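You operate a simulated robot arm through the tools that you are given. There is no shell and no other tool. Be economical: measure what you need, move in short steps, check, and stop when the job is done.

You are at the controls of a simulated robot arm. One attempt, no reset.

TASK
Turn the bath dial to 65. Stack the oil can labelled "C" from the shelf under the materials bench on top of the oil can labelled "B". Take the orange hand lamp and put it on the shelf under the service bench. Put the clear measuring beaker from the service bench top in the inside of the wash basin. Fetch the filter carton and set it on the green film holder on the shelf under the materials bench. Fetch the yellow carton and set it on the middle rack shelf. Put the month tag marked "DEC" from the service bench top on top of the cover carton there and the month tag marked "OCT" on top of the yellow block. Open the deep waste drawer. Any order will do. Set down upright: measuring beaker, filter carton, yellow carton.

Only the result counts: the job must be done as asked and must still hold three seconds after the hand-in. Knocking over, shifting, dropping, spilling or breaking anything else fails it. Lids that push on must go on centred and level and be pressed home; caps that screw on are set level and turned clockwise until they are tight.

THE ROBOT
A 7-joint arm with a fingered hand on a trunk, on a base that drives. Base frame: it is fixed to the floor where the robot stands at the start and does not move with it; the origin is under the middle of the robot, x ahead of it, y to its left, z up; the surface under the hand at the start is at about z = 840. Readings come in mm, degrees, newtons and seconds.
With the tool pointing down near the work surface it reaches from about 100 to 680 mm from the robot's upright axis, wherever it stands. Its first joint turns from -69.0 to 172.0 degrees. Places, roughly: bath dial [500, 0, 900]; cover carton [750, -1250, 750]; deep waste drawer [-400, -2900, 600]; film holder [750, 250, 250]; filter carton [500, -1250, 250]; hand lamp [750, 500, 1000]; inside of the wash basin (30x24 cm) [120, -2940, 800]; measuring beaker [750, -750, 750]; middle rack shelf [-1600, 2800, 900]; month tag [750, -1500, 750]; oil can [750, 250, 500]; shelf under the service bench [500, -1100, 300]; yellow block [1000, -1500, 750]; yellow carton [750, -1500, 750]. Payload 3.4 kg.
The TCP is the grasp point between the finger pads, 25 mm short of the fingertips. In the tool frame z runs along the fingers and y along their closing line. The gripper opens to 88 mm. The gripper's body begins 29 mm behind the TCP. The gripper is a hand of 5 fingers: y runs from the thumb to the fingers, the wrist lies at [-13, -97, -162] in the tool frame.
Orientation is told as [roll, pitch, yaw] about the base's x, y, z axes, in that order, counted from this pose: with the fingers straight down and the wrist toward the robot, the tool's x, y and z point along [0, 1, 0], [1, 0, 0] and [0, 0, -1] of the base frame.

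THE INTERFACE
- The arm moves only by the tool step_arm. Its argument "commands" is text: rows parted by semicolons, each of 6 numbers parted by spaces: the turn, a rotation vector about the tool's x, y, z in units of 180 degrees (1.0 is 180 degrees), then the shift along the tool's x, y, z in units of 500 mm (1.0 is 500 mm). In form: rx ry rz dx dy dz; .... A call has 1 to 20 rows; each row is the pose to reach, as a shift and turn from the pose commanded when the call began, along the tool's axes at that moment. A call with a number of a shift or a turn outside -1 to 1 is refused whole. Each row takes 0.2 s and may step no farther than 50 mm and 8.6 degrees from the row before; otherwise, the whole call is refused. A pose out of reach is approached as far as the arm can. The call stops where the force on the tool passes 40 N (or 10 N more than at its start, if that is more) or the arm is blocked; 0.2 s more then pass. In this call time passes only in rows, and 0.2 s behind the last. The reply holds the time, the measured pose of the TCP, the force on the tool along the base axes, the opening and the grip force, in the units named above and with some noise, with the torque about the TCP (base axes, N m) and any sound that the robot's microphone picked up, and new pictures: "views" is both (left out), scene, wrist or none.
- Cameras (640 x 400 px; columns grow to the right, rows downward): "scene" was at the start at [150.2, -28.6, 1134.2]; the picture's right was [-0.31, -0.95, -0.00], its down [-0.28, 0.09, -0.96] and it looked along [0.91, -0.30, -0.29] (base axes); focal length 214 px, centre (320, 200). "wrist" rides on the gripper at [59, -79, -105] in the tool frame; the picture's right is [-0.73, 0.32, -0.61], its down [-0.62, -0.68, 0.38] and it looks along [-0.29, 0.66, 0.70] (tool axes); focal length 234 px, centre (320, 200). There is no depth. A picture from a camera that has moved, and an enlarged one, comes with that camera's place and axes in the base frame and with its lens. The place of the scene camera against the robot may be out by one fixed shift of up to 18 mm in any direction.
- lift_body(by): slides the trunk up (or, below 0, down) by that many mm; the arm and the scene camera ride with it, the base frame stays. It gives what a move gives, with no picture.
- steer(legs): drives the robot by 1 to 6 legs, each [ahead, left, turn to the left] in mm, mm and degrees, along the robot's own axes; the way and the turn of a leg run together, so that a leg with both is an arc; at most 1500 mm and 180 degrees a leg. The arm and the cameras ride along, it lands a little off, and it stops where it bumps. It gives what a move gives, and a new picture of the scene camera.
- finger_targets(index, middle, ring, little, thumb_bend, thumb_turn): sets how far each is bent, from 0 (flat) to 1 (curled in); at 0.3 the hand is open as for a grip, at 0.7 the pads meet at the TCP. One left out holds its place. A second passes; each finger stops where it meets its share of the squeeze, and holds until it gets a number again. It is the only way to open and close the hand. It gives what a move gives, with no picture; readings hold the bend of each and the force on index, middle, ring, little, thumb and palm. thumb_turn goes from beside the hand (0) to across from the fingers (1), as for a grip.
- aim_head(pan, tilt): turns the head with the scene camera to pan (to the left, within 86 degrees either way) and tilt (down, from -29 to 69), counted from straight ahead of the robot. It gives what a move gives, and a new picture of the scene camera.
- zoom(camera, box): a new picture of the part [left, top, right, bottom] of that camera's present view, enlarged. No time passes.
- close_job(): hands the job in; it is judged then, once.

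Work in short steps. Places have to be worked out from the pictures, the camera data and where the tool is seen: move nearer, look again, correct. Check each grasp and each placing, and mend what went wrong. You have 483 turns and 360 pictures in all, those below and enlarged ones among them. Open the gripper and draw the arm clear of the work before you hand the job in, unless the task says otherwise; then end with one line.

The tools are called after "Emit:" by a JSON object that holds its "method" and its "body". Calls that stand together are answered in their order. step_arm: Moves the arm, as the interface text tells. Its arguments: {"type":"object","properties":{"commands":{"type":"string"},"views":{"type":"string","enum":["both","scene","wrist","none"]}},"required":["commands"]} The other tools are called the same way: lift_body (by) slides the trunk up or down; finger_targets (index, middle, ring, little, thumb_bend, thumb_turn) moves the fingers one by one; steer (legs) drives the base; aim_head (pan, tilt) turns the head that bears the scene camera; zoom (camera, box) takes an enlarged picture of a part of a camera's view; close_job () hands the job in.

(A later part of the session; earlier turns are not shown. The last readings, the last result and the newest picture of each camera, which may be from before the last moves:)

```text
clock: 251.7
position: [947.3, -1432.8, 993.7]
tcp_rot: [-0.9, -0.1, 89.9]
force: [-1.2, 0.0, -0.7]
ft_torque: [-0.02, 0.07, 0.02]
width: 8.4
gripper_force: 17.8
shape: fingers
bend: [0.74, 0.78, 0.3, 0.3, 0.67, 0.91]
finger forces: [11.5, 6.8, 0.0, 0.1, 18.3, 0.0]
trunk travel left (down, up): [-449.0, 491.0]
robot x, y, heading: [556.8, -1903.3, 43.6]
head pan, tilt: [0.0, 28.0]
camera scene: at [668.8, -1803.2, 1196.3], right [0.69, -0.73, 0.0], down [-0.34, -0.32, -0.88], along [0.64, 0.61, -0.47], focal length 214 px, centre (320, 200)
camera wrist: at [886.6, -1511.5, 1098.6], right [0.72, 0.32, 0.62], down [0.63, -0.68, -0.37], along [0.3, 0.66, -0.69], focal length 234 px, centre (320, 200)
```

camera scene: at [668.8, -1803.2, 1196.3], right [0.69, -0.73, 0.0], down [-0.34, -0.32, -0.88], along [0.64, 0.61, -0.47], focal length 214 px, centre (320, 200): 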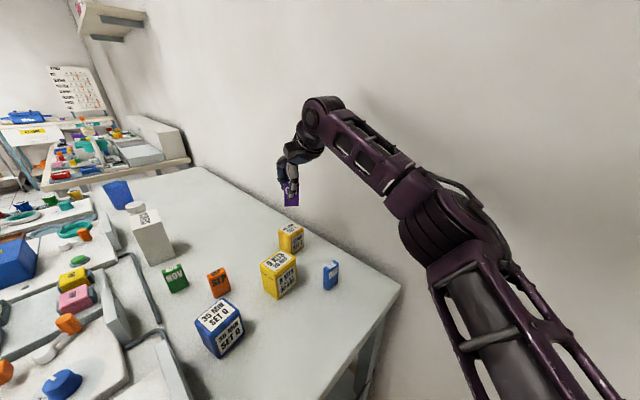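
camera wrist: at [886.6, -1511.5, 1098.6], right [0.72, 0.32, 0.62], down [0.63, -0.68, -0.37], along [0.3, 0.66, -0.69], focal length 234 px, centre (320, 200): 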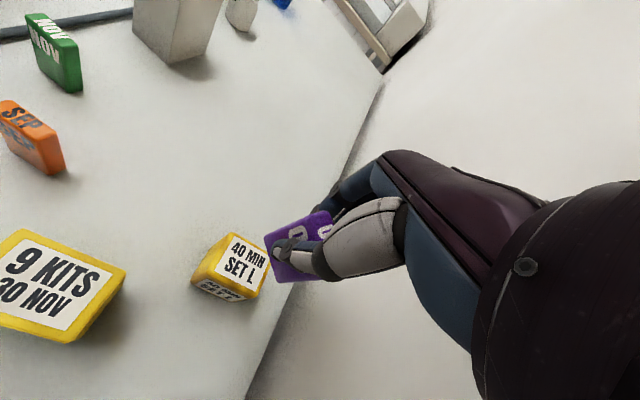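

Emit:
{"method": "step_arm", "body": {"commands": "0 0 0 .006 .024 .04;0 0 0 .006 .024 .1", "views": "both"}}

Emit:
{"method": "zoom", "body": {"camera": "scene", "box": [240, 160, 340, 270]}}

Emit:
{"method": "zoom", "body": {"camera": "wrist", "box": [200, 180, 360, 320]}}

```text
clock: 252.2
position: [946.0, -1421.4, 944.4]
tcp_rot: [-0.8, -0.1, 89.8]
force: [-0.7, 0.5, -0.7]
ft_torque: [-0.01, -0.01, -0.01]
width: 8.2
gripper_force: 18.4
shape: fingers
bend: [0.74, 0.78, 0.3, 0.3, 0.67, 0.91]
finger forces: [11.5, 6.7, 0.1, 0.1, 18.3, 0.0]
trunk travel left (down, up): [-449.0, 491.0]
robot x, y, heading: [551.8, -1900.4, 44.0]
head pan, tilt: [0.0, 28.0]
camera scene: at [669.3, -1804.1, 1196.4], right [0.69, -0.73, 0.0], down [-0.34, -0.32, -0.88], along [0.64, 0.61, -0.47], focal length 214 px, centre (320, 200)
camera wrist: at [884.4, -1500.4, 1048.7], right [0.72, 0.32, 0.62], down [0.63, -0.68, -0.38], along [0.3, 0.66, -0.69], focal length 234 px, centre (320, 200)
```

scene: 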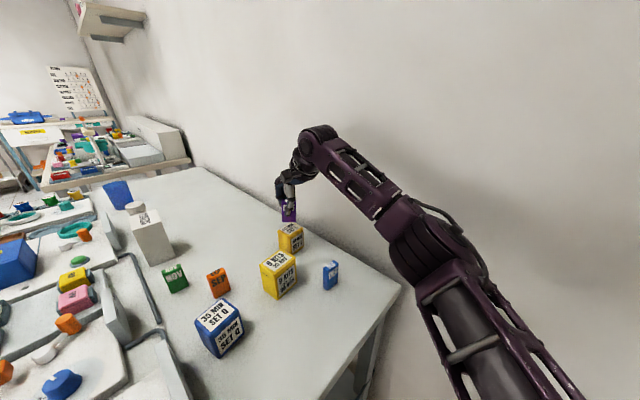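
wrist: 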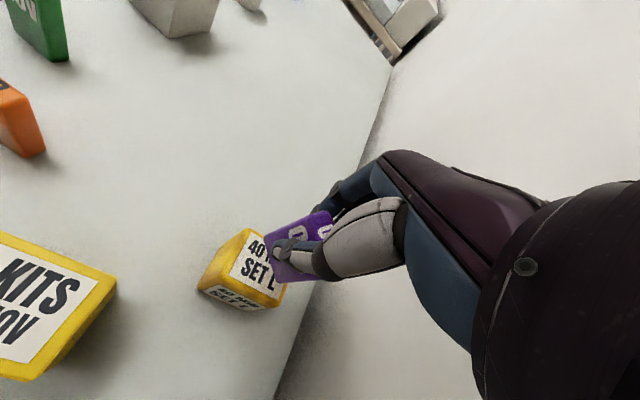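

```text
3.64 times, centred on (290, 215) of scene
camera zoom: at [669.3, -1804.1, 1196.4], right [0.69, -0.73, 0.0], down [-0.34, -0.32, -0.88], along [0.64, 0.61, -0.47], focal length 780 px, centre (429, 146)
```

zoom: 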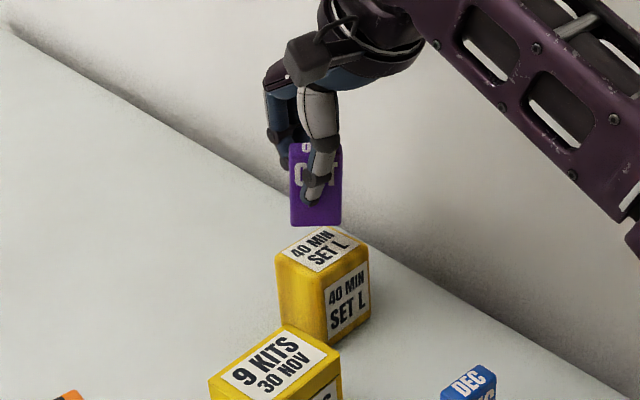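

```text
2.86 times, centred on (280, 250) of wrist
camera zoom: at [884.4, -1500.4, 1048.7], right [0.72, 0.32, 0.62], down [0.63, -0.68, -0.38], along [0.3, 0.66, -0.69], focal length 669 px, centre (434, 57)
```

zoom: 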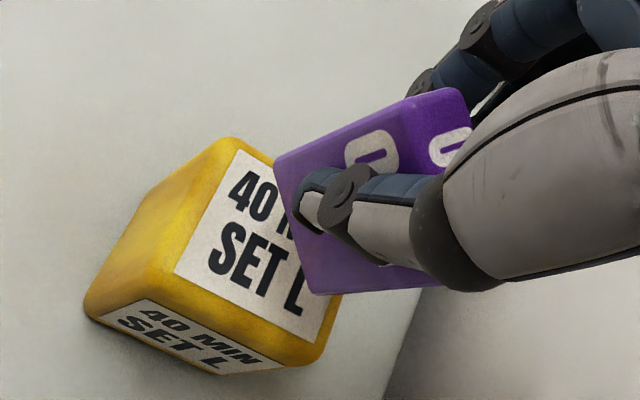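

Emit:
{"method": "step_arm", "body": {"commands": "0 0 0 0 0 .02;0 0 0 0 0 .042", "views": "none"}}

Emit:
{"method": "step_arm", "body": {"commands": "0 0 0 0 0 .005;0 0 0 0 0 .01", "views": "none"}}

Emit:
{"method": "zoom", "body": {"camera": "scene", "box": [240, 160, 340, 270]}}

```text
clock: 252.8
position: [945.3, -1419.2, 923.4]
tcp_rot: [-0.9, -0.1, 89.8]
force: [-0.1, 0.1, -0.8]
ft_torque: [0.0, -0.02, -0.01]
width: 8.3
gripper_force: 18.1
shape: fingers
bend: [0.74, 0.78, 0.3, 0.3, 0.67, 0.91]
finger forces: [11.5, 6.7, 0.0, 0.1, 18.3, 0.0]
trunk travel left (down, up): [-449.0, 491.0]
robot x, y, heading: [556.2, -1901.5, 43.4]
head pan, tilt: [0.0, 28.0]
```

```text
clock: 253.4
position: [945.0, -1420.8, 919.0]
tcp_rot: [-0.9, -0.3, 89.9]
force: [-0.6, 1.6, 5.2]
ft_torque: [-0.08, 0.0, -0.02]
width: 7.9
gripper_force: 19.1
shape: fingers
bend: [0.74, 0.79, 0.3, 0.3, 0.67, 0.91]
finger forces: [11.8, 7.5, 0.1, 0.0, 18.8, 0.0]
trunk travel left (down, up): [-449.0, 491.0]
robot x, y, heading: [551.5, -1902.4, 43.5]
head pan, tilt: [0.0, 28.0]
```

```text
3.64 times, centred on (290, 215) of scene
camera zoom: at [667.9, -1804.6, 1196.6], right [0.69, -0.73, 0.0], down [-0.34, -0.32, -0.88], along [0.64, 0.61, -0.47], focal length 780 px, centre (429, 146)
```

zoom: 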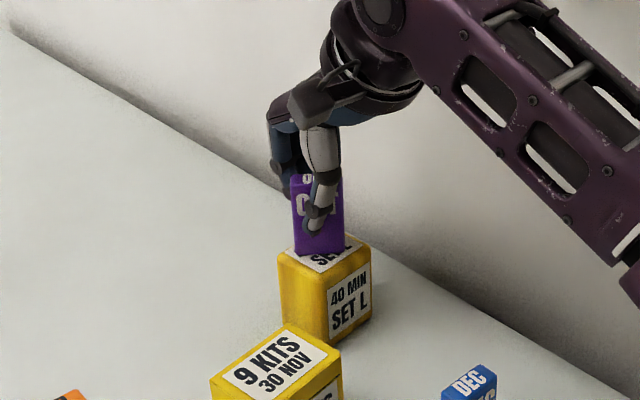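

Emit:
{"method": "finger_targets", "body": {"index": 0.55, "middle": 0.55, "thumb_bend": 0.45}}

Emit:
{"method": "zoom", "body": {"camera": "scene", "box": [240, 160, 340, 270]}}

```text
clock: 254.4
position: [944.6, -1421.0, 919.7]
tcp_rot: [-0.9, -0.1, 89.9]
force: [0.3, -0.3, -0.1]
ft_torque: [-0.01, 0.0, 0.02]
width: 41.0
gripper_force: 0.1
shape: fingers
bend: [0.55, 0.55, 0.3, 0.3, 0.45, 0.97]
finger forces: [0.1, 0.0, 0.0, 0.0, 0.0, 0.0]
trunk travel left (down, up): [-449.0, 491.0]
robot x, y, heading: [554.5, -1900.7, 43.5]
head pan, tilt: [0.0, 28.0]
```

```text
3.64 times, centred on (290, 215) of scene
camera zoom: at [668.6, -1804.0, 1196.4], right [0.69, -0.73, 0.0], down [-0.34, -0.32, -0.88], along [0.64, 0.61, -0.47], focal length 780 px, centre (429, 146)
```

zoom: 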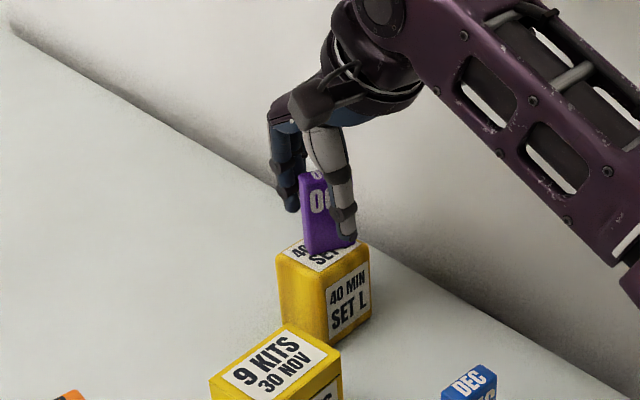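

Emit:
{"method": "finger_targets", "body": {"index": 0.4, "middle": 0.4, "thumb_bend": 0.38}}

Emit:
{"method": "step_arm", "body": {"commands": "0 0 0 0 0 -.04;0 0 0 0 0 -.1;0 0 0 0 0 -.15", "views": "both"}}

Emit:
{"method": "zoom", "body": {"camera": "scene", "box": [240, 180, 360, 300]}}

```text
clock: 255.4
position: [945.2, -1420.5, 919.1]
tcp_rot: [-0.9, -0.1, 89.8]
force: [0.3, -0.1, -0.4]
ft_torque: [-0.03, 0.01, 0.01]
width: 65.0
gripper_force: 0.0
shape: fingers
bend: [0.4, 0.4, 0.3, 0.3, 0.38, 0.97]
finger forces: [0.0, 0.0, 0.0, 0.0, 0.0, 0.0]
trunk travel left (down, up): [-449.0, 491.0]
robot x, y, heading: [554.0, -1902.7, 43.4]
head pan, tilt: [0.0, 28.0]
```

```text
clock: 256.2
position: [942.3, -1420.2, 993.4]
tcp_rot: [-0.8, -0.1, 90.0]
force: [-0.5, -0.2, 0.1]
ft_torque: [-0.01, 0.02, 0.03]
width: 65.0
gripper_force: 0.0
shape: fingers
bend: [0.4, 0.4, 0.3, 0.3, 0.38, 0.97]
finger forces: [0.1, 0.0, 0.0, 0.0, 0.0, 0.1]
trunk travel left (down, up): [-449.0, 491.0]
robot x, y, heading: [553.0, -1901.1, 43.6]
head pan, tilt: [0.0, 28.0]
camera scene: at [668.1, -1804.2, 1196.4], right [0.69, -0.73, 0.0], down [-0.34, -0.32, -0.88], along [0.64, 0.61, -0.47], focal length 214 px, centre (320, 200)
camera wrist: at [882.2, -1500.1, 1098.1], right [0.72, 0.32, 0.62], down [0.63, -0.68, -0.37], along [0.3, 0.66, -0.69], focal length 234 px, centre (320, 200)
```

scene: 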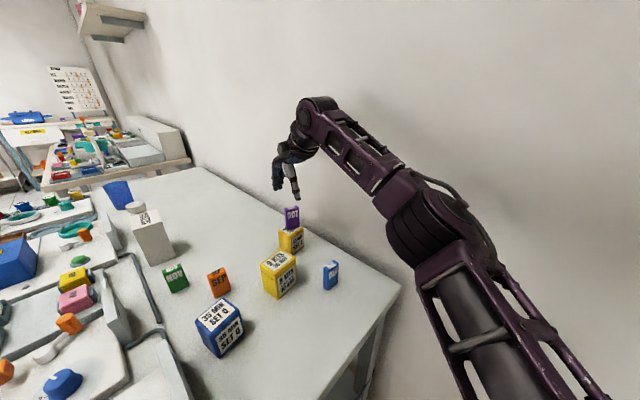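
wrist: 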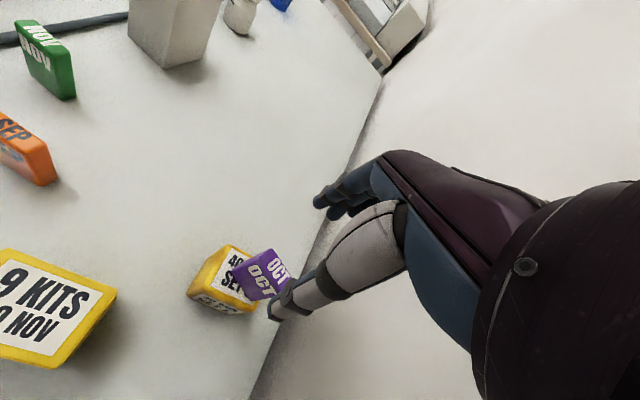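

```text
3.33 times, centred on (300, 240) of scene
camera zoom: at [668.1, -1804.2, 1196.4], right [0.69, -0.73, 0.0], down [-0.34, -0.32, -0.88], along [0.64, 0.61, -0.47], focal length 715 px, centre (387, 67)
```

zoom: 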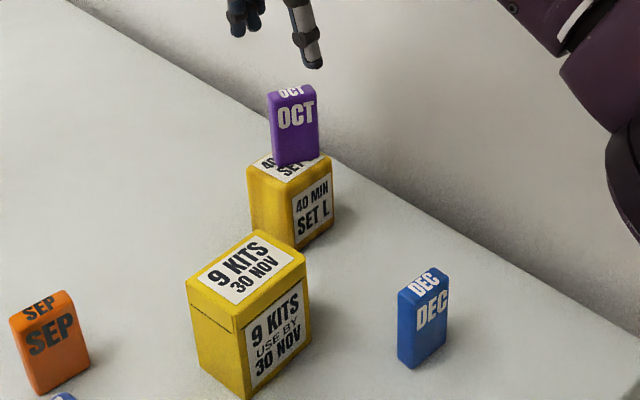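

Emit:
{"method": "step_arm", "body": {"commands": "0 0 0 .01 -.09 0;0 0 0 .02 -.18 0;0 0 0 .035 -.27 0.02;0 0 0 .044 -.346 .066", "views": "both"}}

Emit:
{"method": "zoom", "body": {"camera": "wrist", "box": [200, 160, 400, 320]}}

```text
clock: 257.2
position: [912.4, -1591.0, 963.8]
tcp_rot: [-1.4, 0.1, 90.0]
force: [-0.7, -0.2, -0.3]
ft_torque: [0.03, -0.03, 0.01]
width: 65.5
gripper_force: 0.0
shape: fingers
bend: [0.4, 0.4, 0.3, 0.3, 0.38, 0.98]
finger forces: [0.0, 0.0, 0.0, 0.0, 0.0, 0.0]
trunk travel left (down, up): [-449.0, 491.0]
robot x, y, heading: [551.3, -1901.3, 43.9]
head pan, tilt: [0.0, 28.0]
camera scene: at [658.1, -1799.8, 1197.2], right [0.69, -0.72, 0.01], down [-0.33, -0.33, -0.88], along [0.64, 0.61, -0.47], focal length 214 px, centre (320, 200)
camera wrist: at [850.8, -1670.8, 1068.1], right [0.71, 0.32, 0.62], down [0.63, -0.68, -0.37], along [0.31, 0.66, -0.69], focal length 234 px, centre (320, 200)
```

scene: 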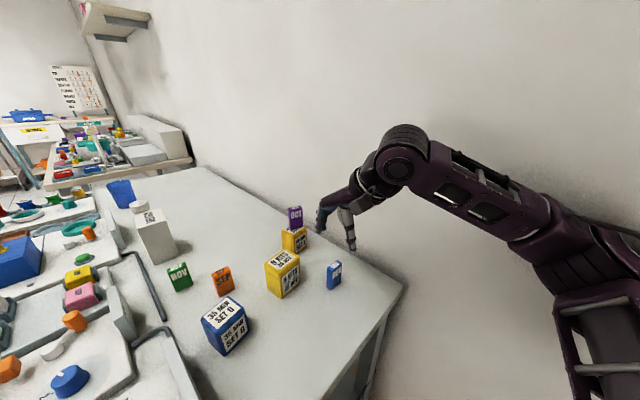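
wrist: 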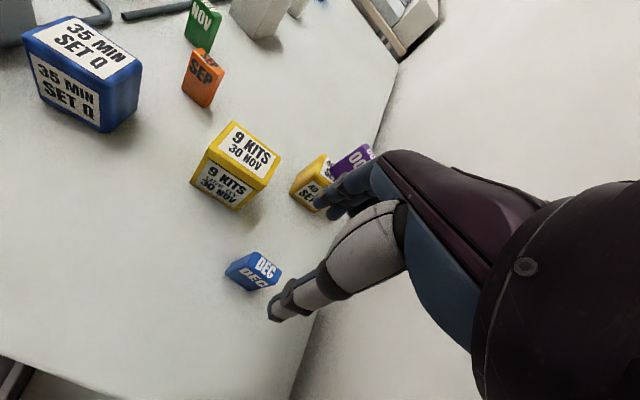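

```text
2.50 times, centred on (300, 240) of wrist
camera zoom: at [850.8, -1670.8, 1068.1], right [0.71, 0.32, 0.62], down [0.63, -0.68, -0.37], along [0.31, 0.66, -0.69], focal length 585 px, centre (370, 100)
```

zoom: 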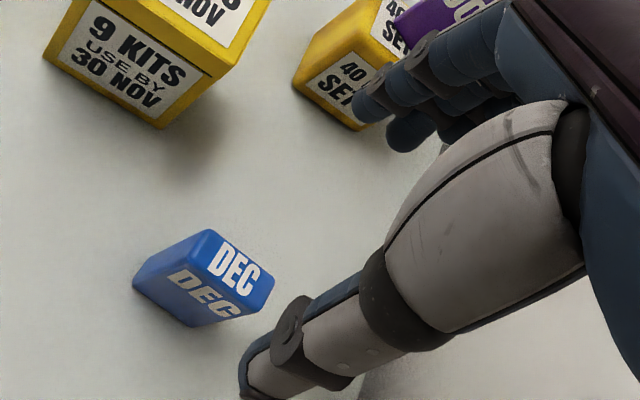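

Emit:
{"method": "steer", "body": {"legs": [[-43, 41, 0]]}}

Emit:
{"method": "step_arm", "body": {"commands": "0 0 0 -.06 .0 -.01;0 0 0 -.12 .008 -.01", "views": "wrist"}}

Emit:
{"method": "zoom", "body": {"camera": "wrist", "box": [200, 160, 400, 320]}}

```text
clock: 258.3
position: [869.8, -1601.1, 959.5]
tcp_rot: [-0.8, -0.2, 89.8]
force: [-0.3, 0.0, -0.5]
ft_torque: [0.02, 0.02, 0.01]
width: 65.3
gripper_force: 0.1
shape: fingers
bend: [0.4, 0.4, 0.3, 0.3, 0.38, 0.98]
finger forces: [0.0, 0.0, 0.1, 0.0, 0.0, 0.1]
trunk travel left (down, up): [-449.0, 491.0]
robot x, y, heading: [506.5, -1911.4, 43.5]
head pan, tilt: [0.0, 28.0]
stopped in leg 1: the robot was blocked; the commanded pose is now the measured one
camera scene: at [617.4, -1810.6, 1196.4], right [0.69, -0.73, 0.0], down [-0.34, -0.32, -0.88], along [0.64, 0.61, -0.47], focal length 214 px, centre (320, 200)
```

scene: 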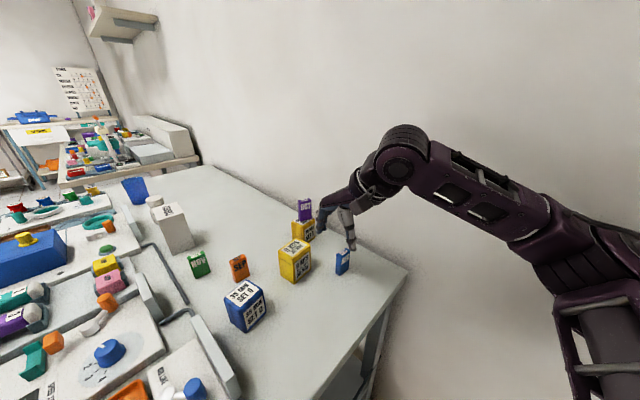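

```text
clock: 258.9
position: [932.2, -1598.7, 965.7]
tcp_rot: [-1.0, -0.1, 89.9]
force: [0.2, -0.3, -0.6]
ft_torque: [-0.03, 0.01, -0.01]
width: 65.5
gripper_force: 0.1
shape: fingers
bend: [0.4, 0.4, 0.3, 0.3, 0.38, 0.98]
finger forces: [0.1, 0.0, 0.0, 0.1, 0.1, 0.0]
trunk travel left (down, up): [-449.0, 491.0]
robot x, y, heading: [503.9, -1912.2, 43.2]
head pan, tilt: [0.0, 28.0]
camera wrist: at [871.4, -1678.2, 1070.3], right [0.72, 0.32, 0.62], down [0.63, -0.68, -0.38], along [0.3, 0.66, -0.69], focal length 234 px, centre (320, 200)
```

wrist: 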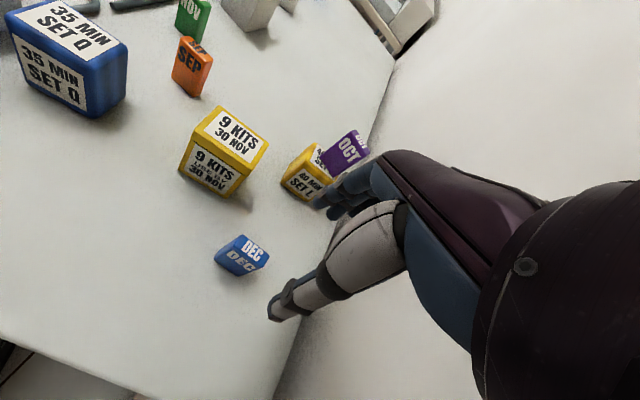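

```text
2.50 times, centred on (300, 240) of wrist
camera zoom: at [871.4, -1678.2, 1070.3], right [0.72, 0.32, 0.62], down [0.63, -0.68, -0.38], along [0.3, 0.66, -0.69], focal length 585 px, centre (370, 100)
```

zoom: 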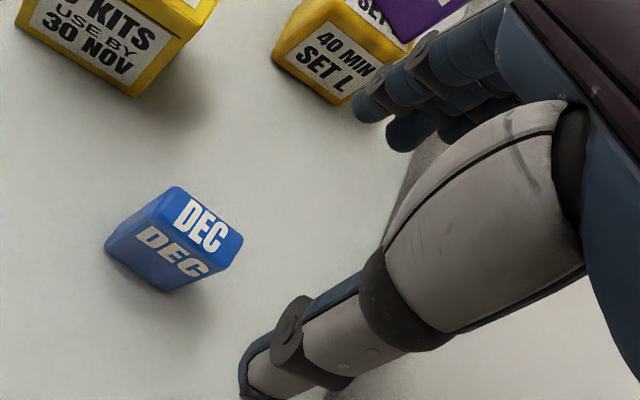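

Emit:
{"method": "finger_targets", "body": {"index": 0.45, "middle": 0.45, "thumb_bend": 0.45}}

Emit:
{"method": "step_arm", "body": {"commands": "0 0 0 .026 .03 .04;0 0 0 .026 .03 .11;0 0 0 .026 .03 .18;0 0 0 .026 .03 .228", "views": "wrist"}}

Emit:
{"method": "zoom", "body": {"camera": "wrist", "box": [200, 160, 400, 320]}}

```text
clock: 259.9
position: [931.6, -1599.6, 966.3]
tcp_rot: [-0.8, -0.1, 89.7]
force: [0.6, -0.2, -0.4]
ft_torque: [0.01, -0.03, 0.02]
width: 53.4
gripper_force: 0.0
shape: fingers
bend: [0.45, 0.45, 0.3, 0.3, 0.45, 0.98]
finger forces: [0.0, 0.0, 0.0, 0.1, 0.0, 0.0]
trunk travel left (down, up): [-449.0, 491.0]
robot x, y, heading: [503.4, -1905.3, 43.6]
head pan, tilt: [0.0, 28.0]
```

```text
clock: 260.9
position: [920.6, -1582.9, 852.4]
tcp_rot: [-0.8, -0.1, 89.8]
force: [0.2, 0.5, 0.9]
ft_torque: [-0.05, 0.0, -0.02]
width: 53.3
gripper_force: 0.0
shape: fingers
bend: [0.45, 0.45, 0.3, 0.3, 0.45, 0.98]
finger forces: [0.0, 0.0, 0.1, 0.0, 0.1, 0.1]
trunk travel left (down, up): [-449.0, 491.0]
robot x, y, heading: [500.2, -1907.1, 43.5]
head pan, tilt: [0.0, 28.0]
camera wrist: at [859.4, -1662.5, 957.4], right [0.72, 0.32, 0.62], down [0.63, -0.68, -0.38], along [0.3, 0.66, -0.69], focal length 234 px, centre (320, 200)
```

wrist: 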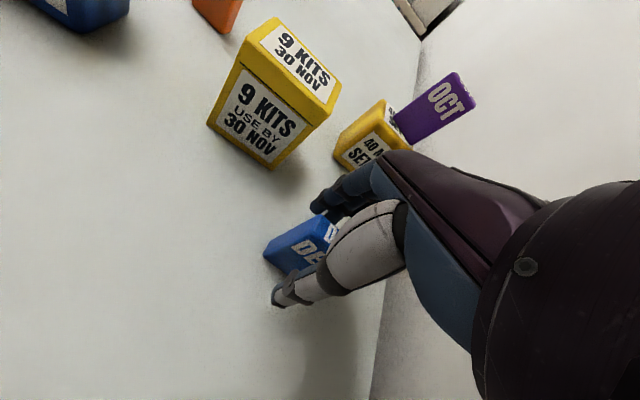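

```text
2.50 times, centred on (300, 240) of wrist
camera zoom: at [859.4, -1662.5, 957.4], right [0.72, 0.32, 0.62], down [0.63, -0.68, -0.38], along [0.3, 0.66, -0.69], focal length 585 px, centre (370, 100)
```

zoom: 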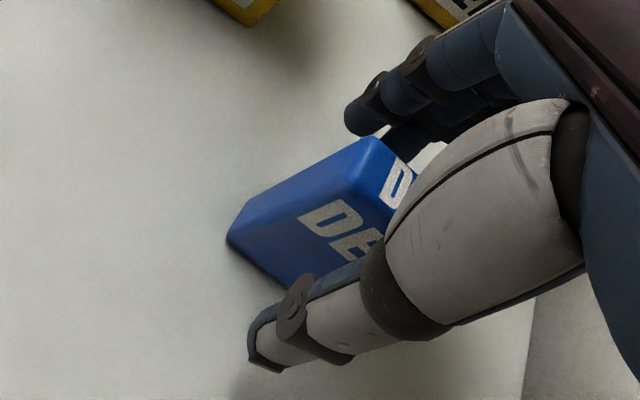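

Emit:
{"method": "finger_targets", "body": {"index": 0.8, "middle": 0.8, "thumb_bend": 0.8}}

Emit:
{"method": "step_arm", "body": {"commands": "0 0 0 0 0 -.05;0 0 0 0 0 -.14;0 0 0 0 0 -.22;0 0 0 0 -.08 -.26;0 0 0 .05 -.16 -.26", "views": "wrist"}}

Emit:
{"method": "zoom", "body": {"camera": "wrist", "box": [200, 160, 400, 320]}}

```text
clock: 261.9
position: [919.4, -1583.8, 853.3]
tcp_rot: [-0.8, 0.0, 89.7]
force: [0.2, 0.4, 0.4]
ft_torque: [0.02, -0.02, 0.02]
width: 8.8
gripper_force: 17.8
shape: fingers
bend: [0.74, 0.78, 0.3, 0.3, 0.66, 0.92]
finger forces: [10.8, 7.2, 0.1, 0.1, 18.0, 0.1]
trunk travel left (down, up): [-449.0, 491.0]
robot x, y, heading: [500.8, -1909.0, 43.7]
head pan, tilt: [0.0, 28.0]
```

```text
clock: 263.1
position: [890.7, -1663.9, 982.5]
tcp_rot: [-0.8, -0.1, 89.9]
force: [1.2, 0.6, -0.7]
ft_torque: [0.04, 0.0, -0.01]
width: 8.4
gripper_force: 17.6
shape: fingers
bend: [0.74, 0.78, 0.3, 0.3, 0.67, 0.91]
finger forces: [11.0, 6.9, 0.0, 0.0, 18.0, 0.0]
trunk travel left (down, up): [-449.0, 491.0]
robot x, y, heading: [501.0, -1903.3, 43.5]
head pan, tilt: [0.0, 28.0]
camera wrist: at [829.4, -1742.7, 1087.1], right [0.72, 0.32, 0.62], down [0.63, -0.68, -0.38], along [0.3, 0.66, -0.69], focal length 234 px, centre (320, 200)
```

wrist: 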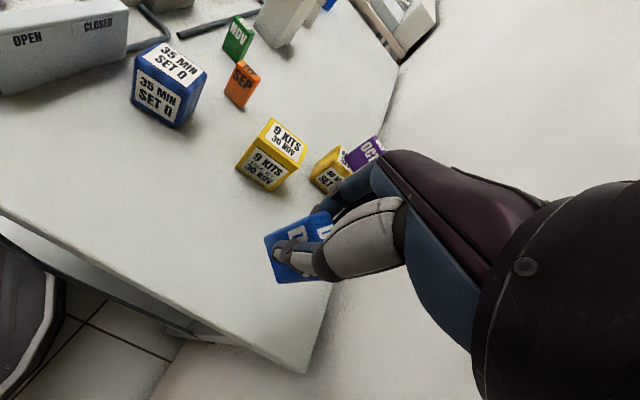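

```text
2.50 times, centred on (300, 240) of wrist
camera zoom: at [829.4, -1742.7, 1087.1], right [0.72, 0.32, 0.62], down [0.63, -0.68, -0.38], along [0.3, 0.66, -0.69], focal length 585 px, centre (370, 100)
```

zoom: 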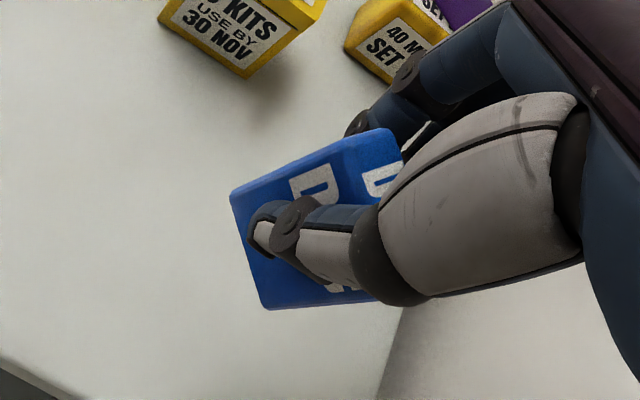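

Emit:
{"method": "steer", "body": {"legs": [[-75, -75, 0], [-363, 344, 0], [0, 0, -43.5], [0, 790, 0]]}}

Emit:
{"method": "aim_head", "body": {"pan": 0, "tilt": 30}}

```text
clock: 272.7
position: [459.3, -1323.8, 983.2]
tcp_rot: [-0.9, -0.1, 45.4]
force: [0.2, 0.9, 0.0]
ft_torque: [0.0, 0.0, 0.0]
width: 8.3
gripper_force: 18.4
shape: fingers
bend: [0.74, 0.78, 0.3, 0.3, 0.67, 0.91]
finger forces: [11.0, 6.7, 0.0, 0.1, 17.7, 0.0]
trunk travel left (down, up): [-449.0, 491.0]
robot x, y, heading: [8.9, -1226.3, -0.8]
head pan, tilt: [0.0, 28.0]
camera scene: at [163.3, -1229.5, 1196.4], right [-0.02, -1.0, 0.0], down [-0.47, 0.01, -0.88], along [0.88, -0.01, -0.47], focal length 214 px, centre (320, 200)
```

scene: 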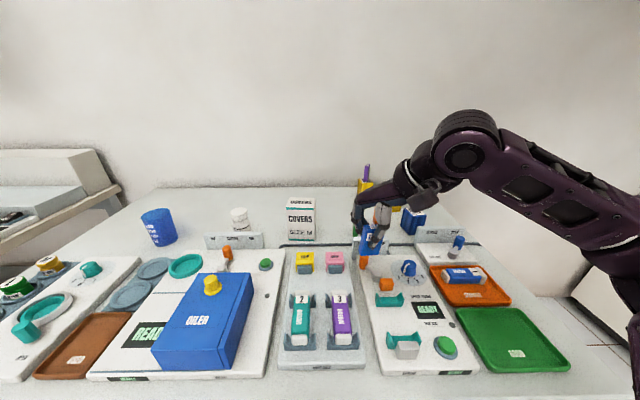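

```text
clock: 273.3
position: [459.3, -1324.0, 982.1]
tcp_rot: [-0.7, -0.2, 45.3]
force: [0.2, 0.5, -1.1]
ft_torque: [0.03, -0.03, 0.01]
width: 8.3
gripper_force: 18.0
shape: fingers
bend: [0.74, 0.78, 0.3, 0.3, 0.67, 0.91]
finger forces: [11.0, 6.6, 0.0, 0.0, 17.8, 0.0]
trunk travel left (down, up): [-449.0, 491.0]
robot x, y, heading: [13.0, -1224.5, -0.9]
head pan, tilt: [0.0, 30.0]
camera scene: at [162.5, -1229.9, 1193.2], right [-0.02, -1.0, 0.0], down [-0.5, 0.01, -0.87], along [0.87, -0.01, -0.5], focal length 214 px, centre (320, 200)
```

scene: 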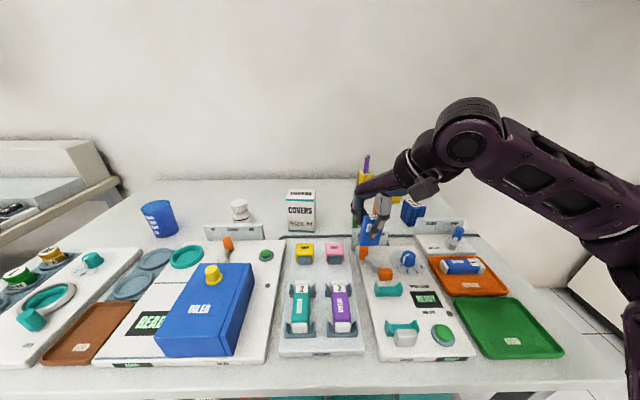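

Emit:
{"method": "step_arm", "body": {"commands": "0 0 0 0 0 -.06;0 0 0 0 0 -.11", "views": "none"}}

Emit:
{"method": "steer", "body": {"legs": [[90, 80, 0.8]]}}

Emit:
{"method": "zoom", "body": {"camera": "wrist", "box": [0, 0, 640, 400]}}

```text
clock: 273.9
position: [457.5, -1322.9, 1037.0]
tcp_rot: [-0.8, -0.1, 45.4]
force: [0.7, -0.1, -0.6]
ft_torque: [0.03, 0.02, 0.03]
width: 8.2
gripper_force: 18.1
shape: fingers
bend: [0.74, 0.78, 0.3, 0.3, 0.67, 0.91]
finger forces: [11.1, 6.8, 0.1, 0.0, 18.0, 0.0]
trunk travel left (down, up): [-449.0, 491.0]
robot x, y, heading: [10.0, -1233.0, -1.0]
head pan, tilt: [0.0, 30.0]
```

```text
clock: 275.2
position: [551.8, -1236.3, 1036.1]
tcp_rot: [-0.8, 0.0, 46.3]
force: [-0.6, -0.3, -0.7]
ft_torque: [-0.03, 0.01, 0.0]
width: 8.8
gripper_force: 18.0
shape: fingers
bend: [0.74, 0.78, 0.3, 0.3, 0.67, 0.91]
finger forces: [11.0, 6.9, 0.1, 0.0, 17.9, 0.0]
trunk travel left (down, up): [-449.0, 491.0]
robot x, y, heading: [103.2, -1149.1, 0.1]
head pan, tilt: [0.0, 30.0]
camera scene: at [253.8, -1147.6, 1193.1], right [0.0, -1.0, 0.0], down [-0.5, 0.0, -0.87], along [0.87, 0.0, -0.5], focal length 214 px, centre (320, 200)
```

scene: 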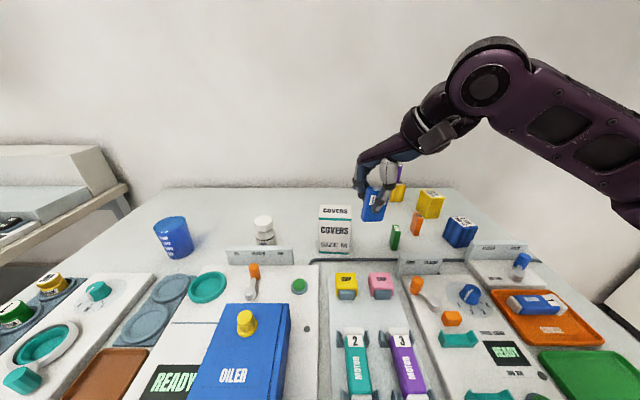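

```text
1.00 times, centred on (320, 200) of wrist (not enlarged: the box is as wide or as high as the picture)
camera zoom: at [452.5, -1252.3, 1141.3], right [0.74, -0.26, 0.62], down [-0.02, -0.93, -0.37], along [0.67, 0.27, -0.69], focal length 234 px, centre (320, 200)
```

zoom: 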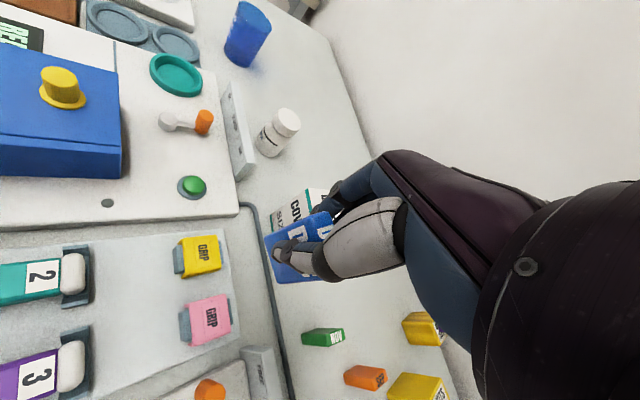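

Emit:
{"method": "step_arm", "body": {"commands": "0 0 0 -.037 .071 0;0 0 0 -.074 .142 0;0 0 0 -.111 .213 .02;0 0 0 -.148 .285 .06", "views": "both"}}

Emit:
{"method": "zoom", "body": {"camera": "scene", "box": [270, 150, 390, 270]}}

Emit:
{"method": "zoom", "body": {"camera": "wrist", "box": [160, 160, 360, 340]}}

```text
clock: 276.2
position: [705.1, -1187.7, 1007.5]
tcp_rot: [-0.8, 0.0, 46.2]
force: [-0.4, -0.7, -1.3]
ft_torque: [0.04, 0.0, 0.03]
width: 8.3
gripper_force: 17.9
shape: fingers
bend: [0.74, 0.78, 0.3, 0.3, 0.67, 0.91]
finger forces: [11.1, 6.8, 0.0, 0.1, 17.8, 0.1]
trunk travel left (down, up): [-449.0, 491.0]
robot x, y, heading: [103.2, -1146.5, 0.1]
head pan, tilt: [0.0, 30.0]
camera scene: at [254.1, -1147.6, 1193.1], right [0.0, -1.0, 0.0], down [-0.5, 0.0, -0.87], along [0.87, 0.0, -0.5], focal length 214 px, centre (320, 200)
camera wrist: at [606.6, -1203.2, 1111.7], right [0.74, -0.26, 0.62], down [-0.02, -0.93, -0.37], along [0.67, 0.27, -0.69], focal length 234 px, centre (320, 200)
```

scene: 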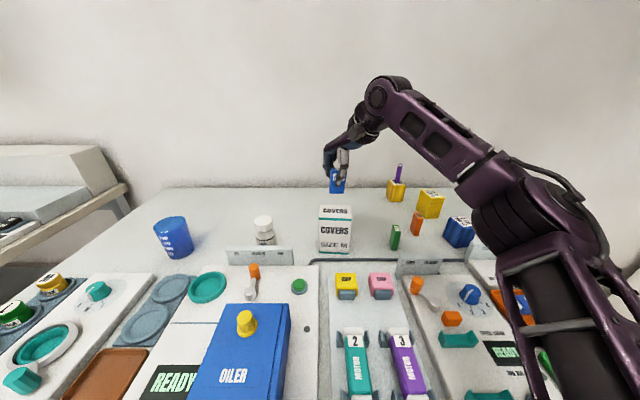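
wrist: 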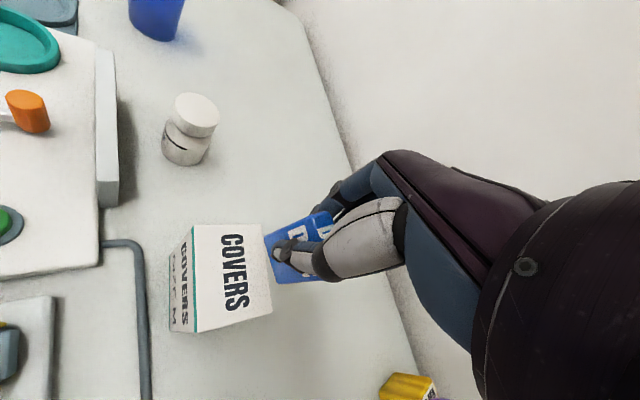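

```text
3.33 times, centred on (330, 210) of scene
camera zoom: at [254.1, -1147.6, 1193.1], right [0.0, -1.0, 0.0], down [-0.5, 0.0, -0.87], along [0.87, 0.0, -0.5], focal length 715 px, centre (287, 167)
```

zoom: 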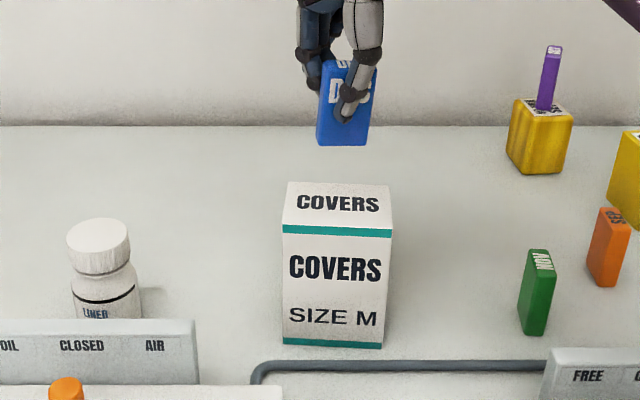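

```text
2.22 times, centred on (260, 250) of wrist
camera zoom: at [606.6, -1203.2, 1111.7], right [0.74, -0.26, 0.62], down [-0.02, -0.93, -0.37], along [0.67, 0.27, -0.69], focal length 520 px, centre (453, 89)
```

zoom: 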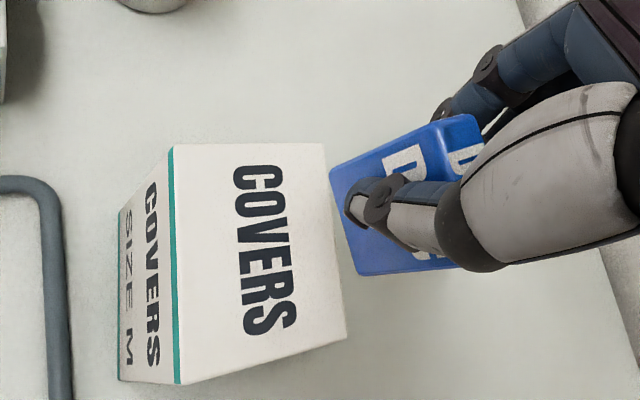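

Emit:
{"method": "step_arm", "body": {"commands": "0 0 0 .0217 -.0207 .02;0 0 0 .0217 -.0207 .05", "views": "wrist"}}

Emit:
{"method": "zoom", "body": {"camera": "wrist", "box": [160, 160, 360, 340]}}

Emit:
{"method": "zoom", "body": {"camera": "scene", "box": [270, 150, 390, 270]}}

```text
clock: 276.8
position: [688.7, -1186.4, 982.8]
tcp_rot: [-0.7, -0.1, 46.3]
force: [0.6, 0.4, -0.7]
ft_torque: [0.0, 0.0, 0.02]
width: 8.3
gripper_force: 17.8
shape: fingers
bend: [0.74, 0.78, 0.3, 0.3, 0.67, 0.91]
finger forces: [11.2, 6.6, 0.0, 0.1, 17.7, 0.0]
trunk travel left (down, up): [-449.0, 491.0]
robot x, y, heading: [103.2, -1148.9, -0.2]
head pan, tilt: [0.0, 30.0]
camera wrist: at [590.7, -1202.6, 1087.4], right [0.74, -0.26, 0.62], down [-0.02, -0.93, -0.38], along [0.67, 0.27, -0.69], focal length 234 px, centre (320, 200)
```

wrist: 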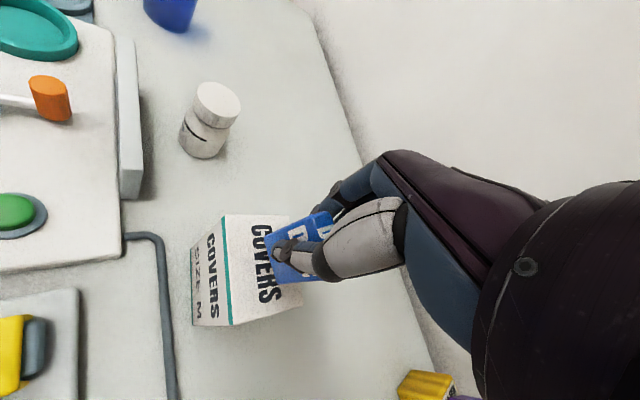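

```text
2.22 times, centred on (260, 250) of wrist
camera zoom: at [590.7, -1202.6, 1087.4], right [0.74, -0.26, 0.62], down [-0.02, -0.93, -0.38], along [0.67, 0.27, -0.69], focal length 520 px, centre (453, 89)
```

zoom: 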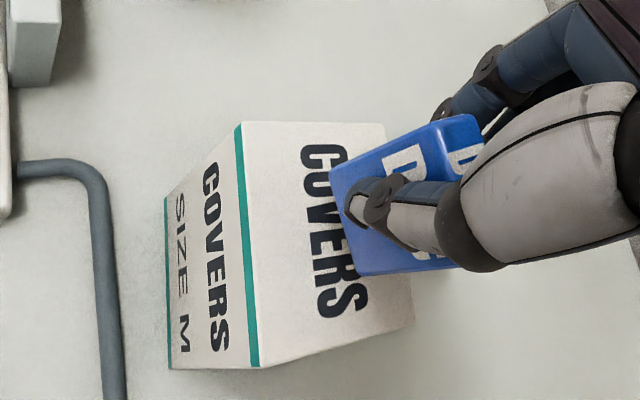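

```text
3.33 times, centred on (330, 210) of scene
camera zoom: at [253.2, -1148.4, 1193.2], right [0.0, -1.0, 0.0], down [-0.5, 0.0, -0.87], along [0.87, 0.0, -0.5], focal length 715 px, centre (287, 167)
```

zoom: 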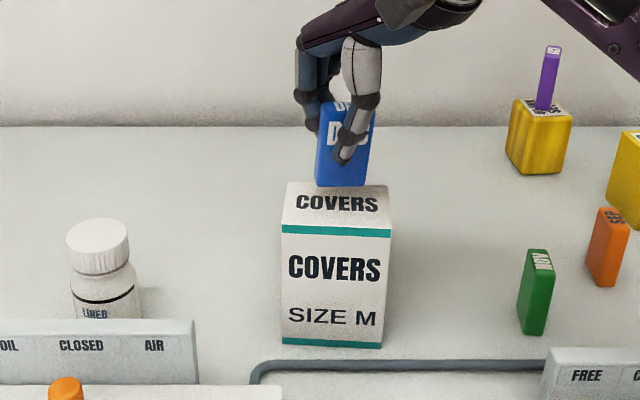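

Emit:
{"method": "step_arm", "body": {"commands": "0 0 0 .004 -.004 .016;0 0 0 .004 -.004 .026", "views": "none"}}

Emit:
{"method": "step_arm", "body": {"commands": "0 0 0 0 0 .005;0 0 0 0 0 .010", "views": "none"}}

Emit:
{"method": "zoom", "body": {"camera": "scene", "box": [270, 150, 390, 270]}}

```text
clock: 277.4
position: [686.2, -1185.3, 969.2]
tcp_rot: [-0.9, -0.1, 46.3]
force: [-0.3, 0.2, -0.9]
ft_torque: [0.03, -0.04, -0.01]
width: 8.2
gripper_force: 17.8
shape: fingers
bend: [0.74, 0.78, 0.3, 0.3, 0.67, 0.91]
finger forces: [11.1, 6.8, 0.0, 0.0, 17.7, 0.0]
trunk travel left (down, up): [-449.0, 491.0]
robot x, y, heading: [102.9, -1147.1, 0.1]
head pan, tilt: [0.0, 30.0]
```

```text
clock: 278.0
position: [685.0, -1185.4, 966.0]
tcp_rot: [-0.9, -0.2, 46.3]
force: [0.4, -0.3, 1.9]
ft_torque: [-0.05, 0.01, 0.01]
width: 8.2
gripper_force: 19.5
shape: fingers
bend: [0.74, 0.78, 0.3, 0.3, 0.67, 0.91]
finger forces: [11.2, 7.9, 0.1, 0.0, 18.4, 0.0]
trunk travel left (down, up): [-449.0, 491.0]
robot x, y, heading: [99.0, -1148.0, 0.0]
head pan, tilt: [0.0, 30.0]
```

```text
3.33 times, centred on (330, 210) of scene
camera zoom: at [252.5, -1148.1, 1193.3], right [0.0, -1.0, 0.0], down [-0.5, 0.0, -0.87], along [0.87, 0.0, -0.5], focal length 715 px, centre (287, 167)
```

zoom: 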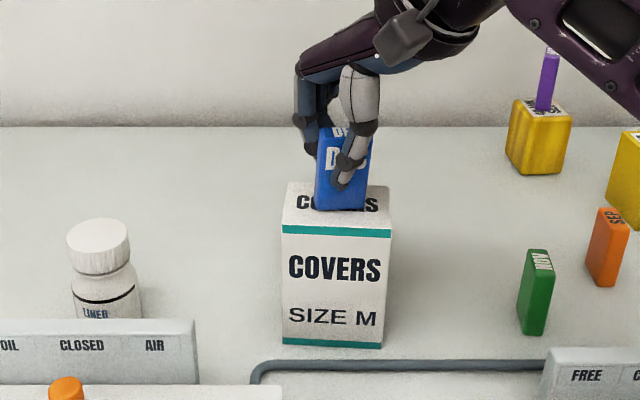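

Tag touches the carton top at about its centre (z ≈ 905). Release and rise.

Emit:
{"method": "step_arm", "body": {"commands": "0 0 0 0 0 .002", "views": "none"}}

Emit:
{"method": "finger_targets", "body": {"index": 0.55, "middle": 0.55, "thumb_bend": 0.48}}

Emit:
{"method": "finger_targets", "body": {"index": 0.4, "middle": 0.4, "thumb_bend": 0.38}}

Emit:
{"method": "step_arm", "body": {"commands": "0 0 0 0 0 -.04;0 0 0 0 0 -.1;0 0 0 0 0 -.16", "views": "scene"}}

Emit:
{"method": "zoom", "body": {"camera": "scene", "box": [270, 150, 390, 270]}}

```text
clock: 278.4
position: [685.0, -1185.6, 964.7]
tcp_rot: [-0.9, -0.3, 46.3]
force: [0.6, 1.4, 6.4]
ft_torque: [-0.09, 0.01, -0.01]
width: 8.1
gripper_force: 19.4
shape: fingers
bend: [0.74, 0.79, 0.3, 0.3, 0.67, 0.91]
finger forces: [11.3, 9.0, 0.0, 0.1, 18.5, 0.0]
trunk travel left (down, up): [-449.0, 491.0]
robot x, y, heading: [98.6, -1147.9, -0.2]
head pan, tilt: [0.0, 30.0]
```

```text
clock: 279.4
position: [684.4, -1186.6, 963.5]
tcp_rot: [-0.9, -0.1, 46.4]
force: [0.2, 0.4, 0.2]
ft_torque: [0.01, -0.02, -0.01]
width: 37.9
gripper_force: 0.0
shape: fingers
bend: [0.55, 0.55, 0.3, 0.3, 0.48, 0.97]
finger forces: [0.0, 0.0, 0.1, 0.1, 0.0, 0.0]
trunk travel left (down, up): [-449.0, 491.0]
robot x, y, heading: [100.7, -1146.3, 0.1]
head pan, tilt: [0.0, 30.0]
```

```text
clock: 280.4
position: [684.9, -1186.4, 964.3]
tcp_rot: [-0.8, -0.1, 46.4]
force: [-0.3, -0.2, -0.2]
ft_torque: [-0.01, -0.02, 0.05]
width: 65.1
gripper_force: 0.0
shape: fingers
bend: [0.4, 0.4, 0.3, 0.3, 0.38, 0.97]
finger forces: [0.0, 0.0, 0.1, 0.0, 0.0, 0.0]
trunk travel left (down, up): [-449.0, 491.0]
robot x, y, heading: [100.8, -1150.7, -0.2]
head pan, tilt: [0.0, 30.0]
```

```text
clock: 281.2
position: [683.1, -1183.6, 1043.7]
tcp_rot: [-0.8, 0.0, 46.2]
force: [-0.8, 0.2, 0.2]
ft_torque: [0.01, -0.01, 0.0]
width: 65.1
gripper_force: 0.1
shape: fingers
bend: [0.4, 0.4, 0.3, 0.3, 0.38, 0.97]
finger forces: [0.0, 0.1, 0.0, 0.0, 0.0, 0.1]
trunk travel left (down, up): [-449.0, 491.0]
robot x, y, heading: [101.3, -1148.0, 0.1]
head pan, tilt: [0.0, 30.0]
camera scene: at [252.2, -1147.9, 1193.3], right [0.0, -1.0, 0.0], down [-0.5, 0.0, -0.87], along [0.87, 0.0, -0.5], focal length 214 px, centre (320, 200)
```

scene: 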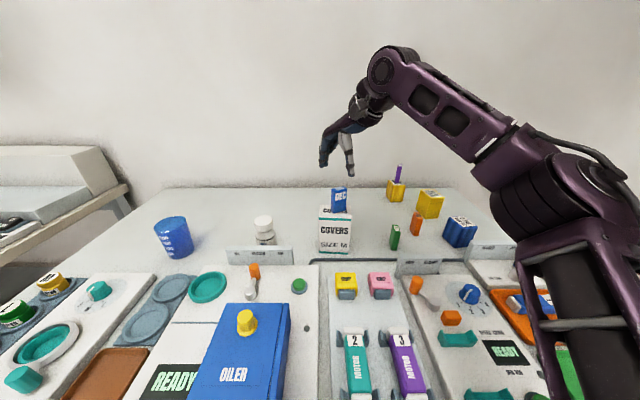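

```text
3.33 times, centred on (330, 210) of scene
camera zoom: at [252.2, -1147.9, 1193.3], right [0.0, -1.0, 0.0], down [-0.5, 0.0, -0.87], along [0.87, 0.0, -0.5], focal length 715 px, centre (287, 167)
```

zoom: 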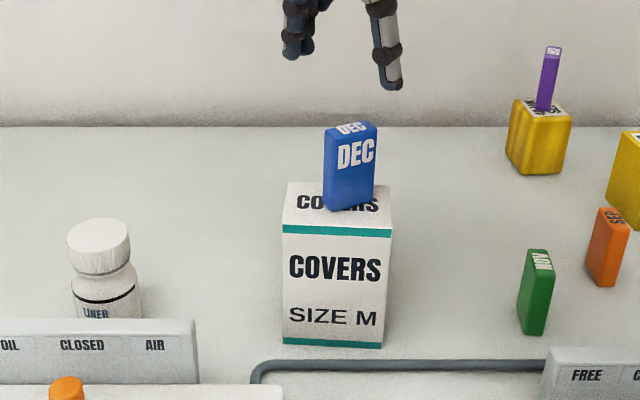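

Emit:
{"method": "step_arm", "body": {"commands": "0 0 0 .06 -.06 0;0 0 0 .12 -.12 0;0 0 0 .18 -.19 0;0 0 0 .24 -.25 0;0 0 0 .278 -.288 0", "views": "none"}}

Emit:
{"method": "steer", "body": {"legs": [[-90, 0, 0], [0, -830, 0], [0, 0, 43.5], [340, -295, 0]]}}

Emit:
{"method": "aim_head", "body": {"pan": 0, "tilt": 28}}

```text
clock: 282.4
position: [482.6, -1192.2, 1043.5]
tcp_rot: [-0.8, -0.1, 46.2]
force: [-0.8, -0.3, -0.2]
ft_torque: [0.04, 0.0, -0.01]
width: 65.3
gripper_force: 0.1
shape: fingers
bend: [0.4, 0.4, 0.3, 0.3, 0.38, 0.97]
finger forces: [0.0, 0.0, 0.0, 0.1, 0.0, 0.0]
trunk travel left (down, up): [-449.0, 491.0]
robot x, y, heading: [98.0, -1148.7, -0.2]
head pan, tilt: [0.0, 30.0]
```

```text
clock: 291.8
position: [750.8, -1726.5, 1042.7]
tcp_rot: [-0.8, -0.1, 90.2]
force: [1.1, -0.9, 0.3]
ft_torque: [-0.02, 0.0, 0.0]
width: 65.6
gripper_force: 0.1
shape: fingers
bend: [0.4, 0.4, 0.3, 0.3, 0.38, 0.97]
finger forces: [0.0, 0.0, 0.0, 0.0, 0.0, 0.1]
trunk travel left (down, up): [-449.0, 491.0]
robot x, y, heading: [445.7, -1960.6, 43.9]
head pan, tilt: [0.0, 30.0]
camera scene: at [559.2, -1862.6, 1193.2], right [0.69, -0.72, 0.0], down [-0.36, -0.35, -0.87], along [0.63, 0.6, -0.5], focal length 214 px, centre (320, 200)
```

scene: 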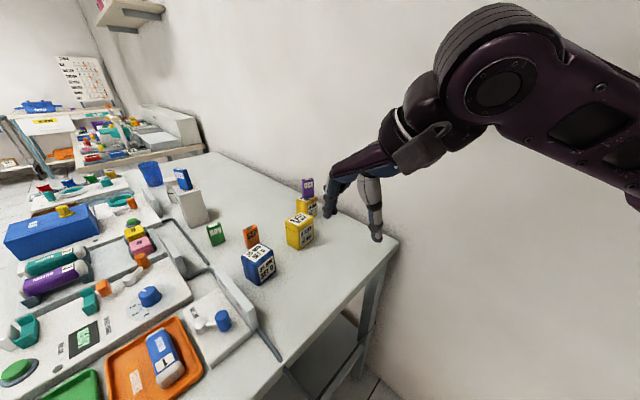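

```text
clock: 292.4
position: [750.7, -1727.6, 1042.9]
tcp_rot: [-0.8, -0.1, 90.1]
force: [0.0, -0.7, 0.4]
ft_torque: [0.02, 0.02, 0.0]
width: 65.6
gripper_force: 0.2
shape: fingers
bend: [0.4, 0.4, 0.3, 0.3, 0.38, 0.97]
finger forces: [0.0, 0.1, 0.1, 0.0, 0.0, 0.0]
trunk travel left (down, up): [-449.0, 491.0]
robot x, y, heading: [443.4, -1959.0, 44.0]
head pan, tilt: [0.0, 28.0]
camera scene: at [559.1, -1862.1, 1196.4], right [0.69, -0.72, 0.0], down [-0.34, -0.32, -0.88], along [0.64, 0.61, -0.47], focal length 214 px, centre (320, 200)
```

scene: 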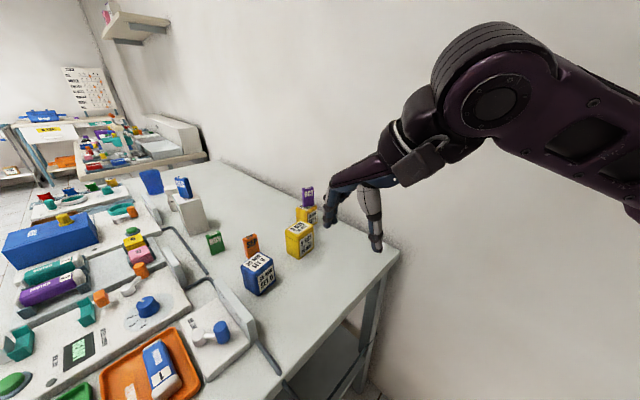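

Emit:
{"method": "step_arm", "body": {"commands": "0 0 0 -.03 .075 0.0;0 0 0 -.06 .15 0.02;0 0 0 -.09 .225 0.04;0 0 0 -.12 .3 0.06;0 0 0 -.15 .375 0.08;0 0 0 -.174 .424 .09", "views": "wrist"}}

Emit:
{"method": "zoom", "body": {"camera": "scene", "box": [240, 170, 360, 290]}}

```text
clock: 293.8
position: [837.4, -1513.2, 1001.1]
tcp_rot: [-0.9, 0.0, 90.1]
force: [0.9, 0.2, 0.2]
ft_torque: [0.0, 0.0, 0.03]
width: 65.5
gripper_force: 0.1
shape: fingers
bend: [0.4, 0.4, 0.3, 0.3, 0.38, 0.97]
finger forces: [0.1, 0.1, 0.0, 0.1, 0.0, 0.0]
trunk travel left (down, up): [-449.0, 491.0]
robot x, y, heading: [447.1, -1961.8, 43.7]
head pan, tilt: [0.0, 28.0]
camera wrist: at [777.4, -1593.9, 1105.8], right [0.72, 0.32, 0.62], down [0.63, -0.68, -0.37], along [0.3, 0.66, -0.69], focal length 234 px, centre (320, 200)
```

wrist: 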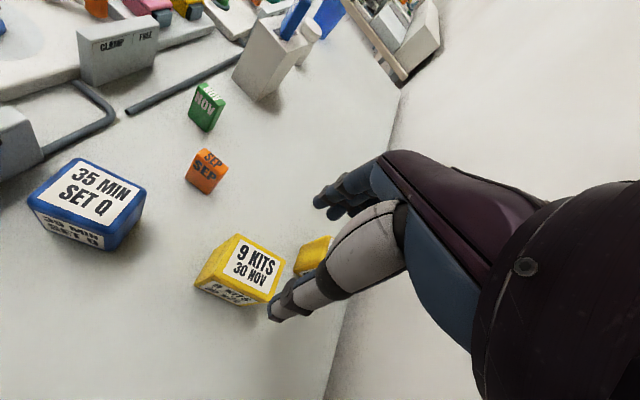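

```text
3.33 times, centred on (300, 230) of scene
camera zoom: at [559.1, -1861.4, 1196.3], right [0.69, -0.72, 0.0], down [-0.34, -0.33, -0.88], along [0.64, 0.61, -0.47], focal length 715 px, centre (387, 100)
```

zoom: 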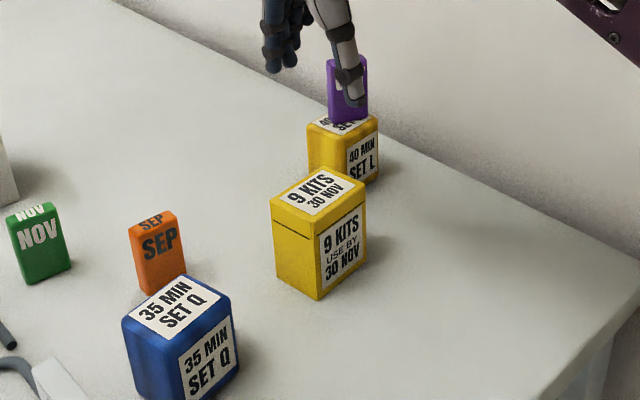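

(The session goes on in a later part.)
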